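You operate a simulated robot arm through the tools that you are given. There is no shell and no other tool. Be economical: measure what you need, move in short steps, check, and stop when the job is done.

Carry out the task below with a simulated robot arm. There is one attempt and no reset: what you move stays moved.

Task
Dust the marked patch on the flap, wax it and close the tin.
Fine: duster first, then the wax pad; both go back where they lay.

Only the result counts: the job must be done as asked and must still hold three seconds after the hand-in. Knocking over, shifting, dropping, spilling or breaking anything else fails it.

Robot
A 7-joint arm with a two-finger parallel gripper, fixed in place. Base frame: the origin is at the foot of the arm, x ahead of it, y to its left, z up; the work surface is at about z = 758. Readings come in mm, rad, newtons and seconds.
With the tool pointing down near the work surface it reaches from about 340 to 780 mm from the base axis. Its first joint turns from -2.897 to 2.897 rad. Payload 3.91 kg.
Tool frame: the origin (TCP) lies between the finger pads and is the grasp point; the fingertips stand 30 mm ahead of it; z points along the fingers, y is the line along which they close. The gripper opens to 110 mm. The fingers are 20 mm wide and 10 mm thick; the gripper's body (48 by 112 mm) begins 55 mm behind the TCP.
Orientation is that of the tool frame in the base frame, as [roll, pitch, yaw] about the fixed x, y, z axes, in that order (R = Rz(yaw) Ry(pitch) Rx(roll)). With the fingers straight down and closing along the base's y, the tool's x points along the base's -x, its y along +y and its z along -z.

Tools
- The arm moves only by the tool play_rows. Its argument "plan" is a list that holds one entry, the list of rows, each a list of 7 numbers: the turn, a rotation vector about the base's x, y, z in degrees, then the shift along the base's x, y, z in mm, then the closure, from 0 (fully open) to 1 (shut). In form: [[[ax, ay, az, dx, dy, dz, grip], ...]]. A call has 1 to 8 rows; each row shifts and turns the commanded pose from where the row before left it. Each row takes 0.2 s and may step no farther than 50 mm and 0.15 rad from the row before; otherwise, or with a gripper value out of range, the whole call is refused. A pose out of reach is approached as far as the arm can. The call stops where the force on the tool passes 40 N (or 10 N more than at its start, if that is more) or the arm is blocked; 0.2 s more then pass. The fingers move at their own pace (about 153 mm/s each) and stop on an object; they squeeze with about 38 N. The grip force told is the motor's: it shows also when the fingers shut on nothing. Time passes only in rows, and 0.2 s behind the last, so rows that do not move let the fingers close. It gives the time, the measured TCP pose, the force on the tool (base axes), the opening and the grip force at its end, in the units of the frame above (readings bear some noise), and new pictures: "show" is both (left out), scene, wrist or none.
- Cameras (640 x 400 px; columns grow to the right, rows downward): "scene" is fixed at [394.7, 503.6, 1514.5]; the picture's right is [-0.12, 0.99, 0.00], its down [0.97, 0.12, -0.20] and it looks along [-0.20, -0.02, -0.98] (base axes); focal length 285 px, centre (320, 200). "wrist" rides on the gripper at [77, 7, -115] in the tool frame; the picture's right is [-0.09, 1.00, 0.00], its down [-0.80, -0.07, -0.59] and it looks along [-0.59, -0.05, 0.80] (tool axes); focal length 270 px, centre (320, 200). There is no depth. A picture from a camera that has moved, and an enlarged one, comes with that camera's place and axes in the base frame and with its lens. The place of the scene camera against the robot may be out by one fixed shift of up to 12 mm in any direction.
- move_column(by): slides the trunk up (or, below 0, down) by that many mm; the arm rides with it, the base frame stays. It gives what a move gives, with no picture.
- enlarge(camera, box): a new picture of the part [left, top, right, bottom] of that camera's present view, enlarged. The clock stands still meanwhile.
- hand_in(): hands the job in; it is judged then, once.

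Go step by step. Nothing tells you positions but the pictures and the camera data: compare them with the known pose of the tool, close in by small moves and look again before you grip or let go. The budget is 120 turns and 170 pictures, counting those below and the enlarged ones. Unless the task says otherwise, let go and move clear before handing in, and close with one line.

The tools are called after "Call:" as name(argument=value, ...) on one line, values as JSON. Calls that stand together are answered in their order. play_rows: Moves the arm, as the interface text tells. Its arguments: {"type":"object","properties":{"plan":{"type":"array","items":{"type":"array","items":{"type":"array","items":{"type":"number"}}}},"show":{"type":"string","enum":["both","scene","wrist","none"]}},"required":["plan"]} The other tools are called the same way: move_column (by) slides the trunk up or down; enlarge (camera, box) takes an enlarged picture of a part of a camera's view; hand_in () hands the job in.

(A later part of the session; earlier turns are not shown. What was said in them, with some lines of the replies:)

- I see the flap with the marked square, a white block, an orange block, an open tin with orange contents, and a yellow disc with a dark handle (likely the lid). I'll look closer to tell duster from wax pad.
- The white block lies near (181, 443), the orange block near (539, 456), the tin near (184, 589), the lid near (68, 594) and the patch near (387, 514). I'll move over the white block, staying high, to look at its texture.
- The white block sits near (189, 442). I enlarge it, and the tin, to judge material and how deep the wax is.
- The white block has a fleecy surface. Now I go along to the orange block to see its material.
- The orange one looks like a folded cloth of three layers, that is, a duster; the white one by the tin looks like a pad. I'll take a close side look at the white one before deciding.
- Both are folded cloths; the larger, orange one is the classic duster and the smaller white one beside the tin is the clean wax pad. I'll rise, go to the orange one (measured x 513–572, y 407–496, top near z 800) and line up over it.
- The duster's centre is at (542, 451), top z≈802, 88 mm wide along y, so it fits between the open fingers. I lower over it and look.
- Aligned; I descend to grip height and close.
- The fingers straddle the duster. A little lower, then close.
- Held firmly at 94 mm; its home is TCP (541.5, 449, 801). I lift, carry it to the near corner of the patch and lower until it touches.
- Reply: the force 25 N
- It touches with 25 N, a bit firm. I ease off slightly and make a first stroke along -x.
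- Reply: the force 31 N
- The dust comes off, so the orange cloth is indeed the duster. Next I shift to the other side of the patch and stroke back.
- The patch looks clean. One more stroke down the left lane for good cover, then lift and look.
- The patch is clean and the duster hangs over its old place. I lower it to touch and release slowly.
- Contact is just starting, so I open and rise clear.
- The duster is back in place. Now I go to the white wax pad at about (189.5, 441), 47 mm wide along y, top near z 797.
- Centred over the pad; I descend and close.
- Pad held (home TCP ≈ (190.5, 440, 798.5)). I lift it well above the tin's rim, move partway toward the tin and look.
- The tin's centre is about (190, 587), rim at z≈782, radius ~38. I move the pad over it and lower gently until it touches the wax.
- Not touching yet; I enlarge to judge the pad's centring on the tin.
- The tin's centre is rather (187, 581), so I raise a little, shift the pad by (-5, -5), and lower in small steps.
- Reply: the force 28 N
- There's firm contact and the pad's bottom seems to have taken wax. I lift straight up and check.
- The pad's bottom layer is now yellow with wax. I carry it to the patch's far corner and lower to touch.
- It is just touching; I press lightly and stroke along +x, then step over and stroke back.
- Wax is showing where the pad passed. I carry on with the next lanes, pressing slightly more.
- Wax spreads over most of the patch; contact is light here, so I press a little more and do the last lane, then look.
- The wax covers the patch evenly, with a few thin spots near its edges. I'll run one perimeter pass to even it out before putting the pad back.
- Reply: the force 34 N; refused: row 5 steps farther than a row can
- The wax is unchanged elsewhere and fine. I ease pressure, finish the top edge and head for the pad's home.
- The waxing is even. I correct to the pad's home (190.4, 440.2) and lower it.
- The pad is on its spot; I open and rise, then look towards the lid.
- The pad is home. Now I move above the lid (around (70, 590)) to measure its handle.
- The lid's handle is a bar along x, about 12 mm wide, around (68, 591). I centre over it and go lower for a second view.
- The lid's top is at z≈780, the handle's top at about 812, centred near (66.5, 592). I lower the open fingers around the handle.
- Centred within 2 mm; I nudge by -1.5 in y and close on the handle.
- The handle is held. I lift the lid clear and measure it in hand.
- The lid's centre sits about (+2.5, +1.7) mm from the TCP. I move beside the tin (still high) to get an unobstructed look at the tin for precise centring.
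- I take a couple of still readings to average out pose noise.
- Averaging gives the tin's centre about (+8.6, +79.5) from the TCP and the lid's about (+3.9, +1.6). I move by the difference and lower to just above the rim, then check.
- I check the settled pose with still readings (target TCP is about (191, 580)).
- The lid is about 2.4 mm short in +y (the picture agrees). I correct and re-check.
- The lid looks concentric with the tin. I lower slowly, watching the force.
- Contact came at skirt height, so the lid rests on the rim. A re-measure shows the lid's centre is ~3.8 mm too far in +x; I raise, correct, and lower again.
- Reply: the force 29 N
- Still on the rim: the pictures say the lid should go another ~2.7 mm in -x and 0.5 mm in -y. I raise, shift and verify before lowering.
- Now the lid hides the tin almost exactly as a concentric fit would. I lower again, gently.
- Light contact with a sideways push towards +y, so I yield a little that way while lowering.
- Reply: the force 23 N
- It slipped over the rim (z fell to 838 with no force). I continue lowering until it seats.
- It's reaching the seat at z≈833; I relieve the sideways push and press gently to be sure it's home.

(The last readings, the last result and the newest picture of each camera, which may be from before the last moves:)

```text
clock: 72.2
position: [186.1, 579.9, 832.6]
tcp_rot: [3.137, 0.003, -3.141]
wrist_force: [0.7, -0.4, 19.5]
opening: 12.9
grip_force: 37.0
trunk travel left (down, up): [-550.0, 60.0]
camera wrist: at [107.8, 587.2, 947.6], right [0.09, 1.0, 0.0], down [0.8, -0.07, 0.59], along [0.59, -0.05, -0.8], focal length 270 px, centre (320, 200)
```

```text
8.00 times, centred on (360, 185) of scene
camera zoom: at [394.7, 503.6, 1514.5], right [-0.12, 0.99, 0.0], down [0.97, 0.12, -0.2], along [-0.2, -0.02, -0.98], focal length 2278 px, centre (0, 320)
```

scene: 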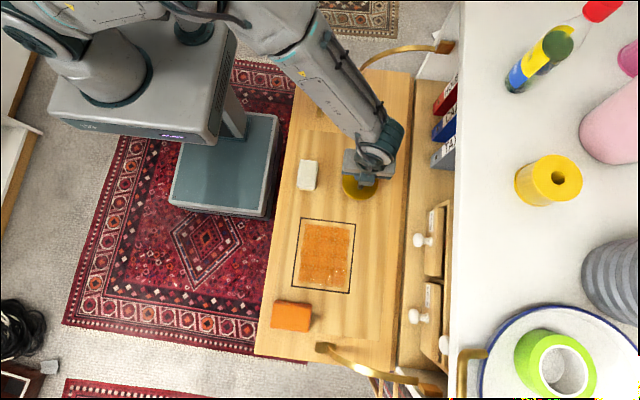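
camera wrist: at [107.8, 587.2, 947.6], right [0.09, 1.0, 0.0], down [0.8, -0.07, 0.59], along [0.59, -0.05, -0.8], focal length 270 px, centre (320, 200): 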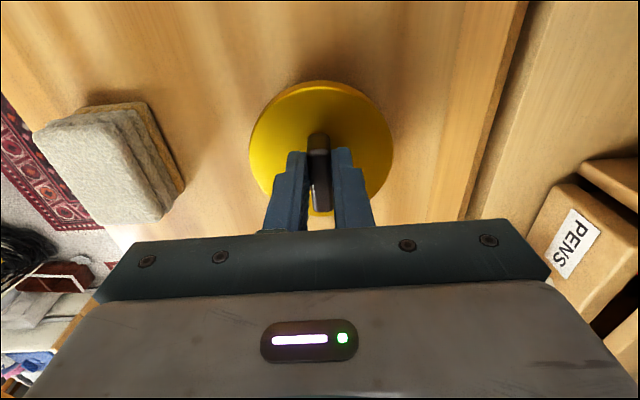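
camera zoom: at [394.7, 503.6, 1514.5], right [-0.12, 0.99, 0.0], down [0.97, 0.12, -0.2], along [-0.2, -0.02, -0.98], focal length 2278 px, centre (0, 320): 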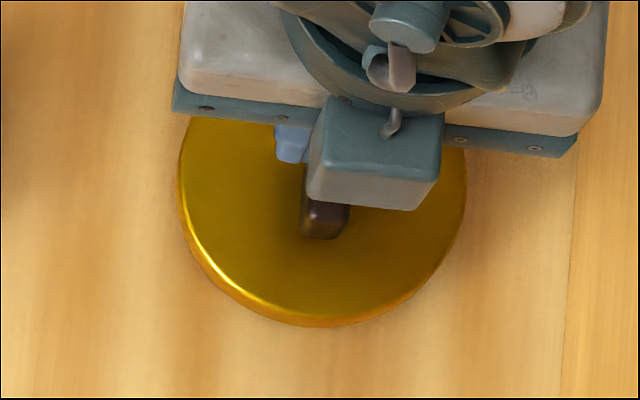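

It is solidly seated. I ease off, open the fingers and rise clear.

Call:
play_rows(plan=[[[0, 0, 0, 0, 0, -0.8, 1], [0, 0, 0, 0, 0, 2, 1], [0, 0, 0, 0, 0, 0, 0.8], [0, 0, 0, 0, 0, 0, 0.6], [0, 0, 0, 0, 0, 0, 0.6], [0, 0, 0, 0, 0, 15, 0.6], [0, 0, 0, 0, 0, 45, 0.6], [0, 0, 0, 0, 0, 40, 0.6]]], show="none")

Call:
play_rows(plan=[[[0, 0, 0, -40, -20, 20, 0.6], [0, 0, 0, -40, -20, 10, 0.6], [0, 0, 0, -40, -20, 10, 0.6], [0, 0, 0, 0, 0, 0, 0.6]]], show="both")

Call:
enlarge(camera="scene", box=[280, 120, 400, 220])

```text
clock: 74.0
position: [186.0, 580.6, 931.3]
tcp_rot: [-3.14, 0.0, 3.14]
wrist_force: [-0.1, -0.2, 0.0]
opening: 44.1
grip_force: 0.0
trunk travel left (down, up): [-550.0, 60.0]
```

```text
clock: 75.0
position: [64.8, 520.0, 974.4]
tcp_rot: [3.142, -0.001, 3.14]
wrist_force: [0.1, -0.2, -1.0]
opening: 44.2
grip_force: 0.0
trunk travel left (down, up): [-550.0, 60.0]
camera wrist: at [-13.0, 527.4, 1090.1], right [0.09, 1.0, 0.0], down [0.8, -0.07, 0.59], along [0.59, -0.05, -0.8], focal length 270 px, centre (320, 200)
```

scene: 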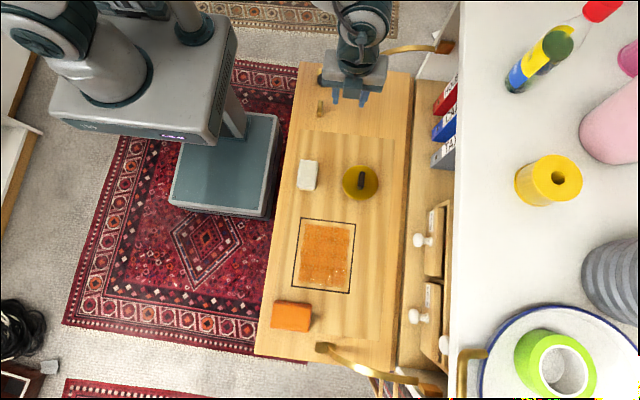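
wrist: 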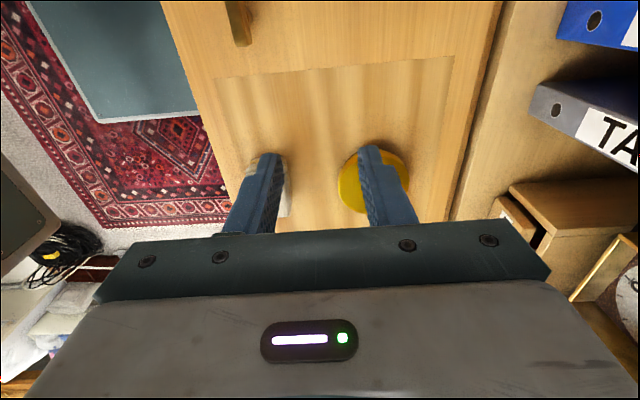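

```text
4.00 times, centred on (340, 170) of scene
camera zoom: at [394.7, 503.6, 1514.5], right [-0.12, 0.99, 0.0], down [0.97, 0.12, -0.2], along [-0.2, -0.02, -0.98], focal length 1139 px, centre (240, 320)
```

zoom: 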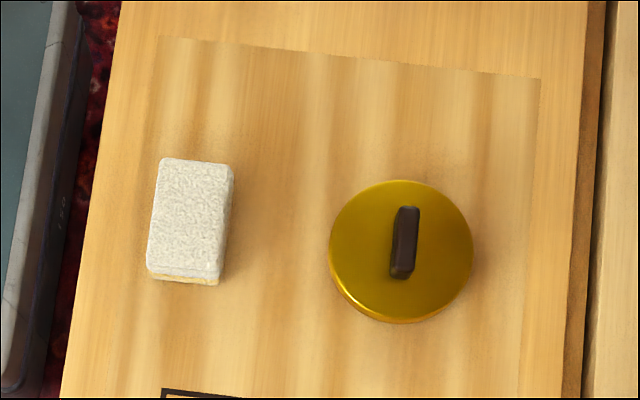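

The patch is waxed, the lid sits level on the tin, the duster and pad are back where they lay, and the arm is clear. I'm handing in.

Call:
hand_in()

```text
The job is handed in.
```

I dusted the marked patch, waxed it and closed the tin; the duster and wax pad are back where they lay, and the job is handed in.
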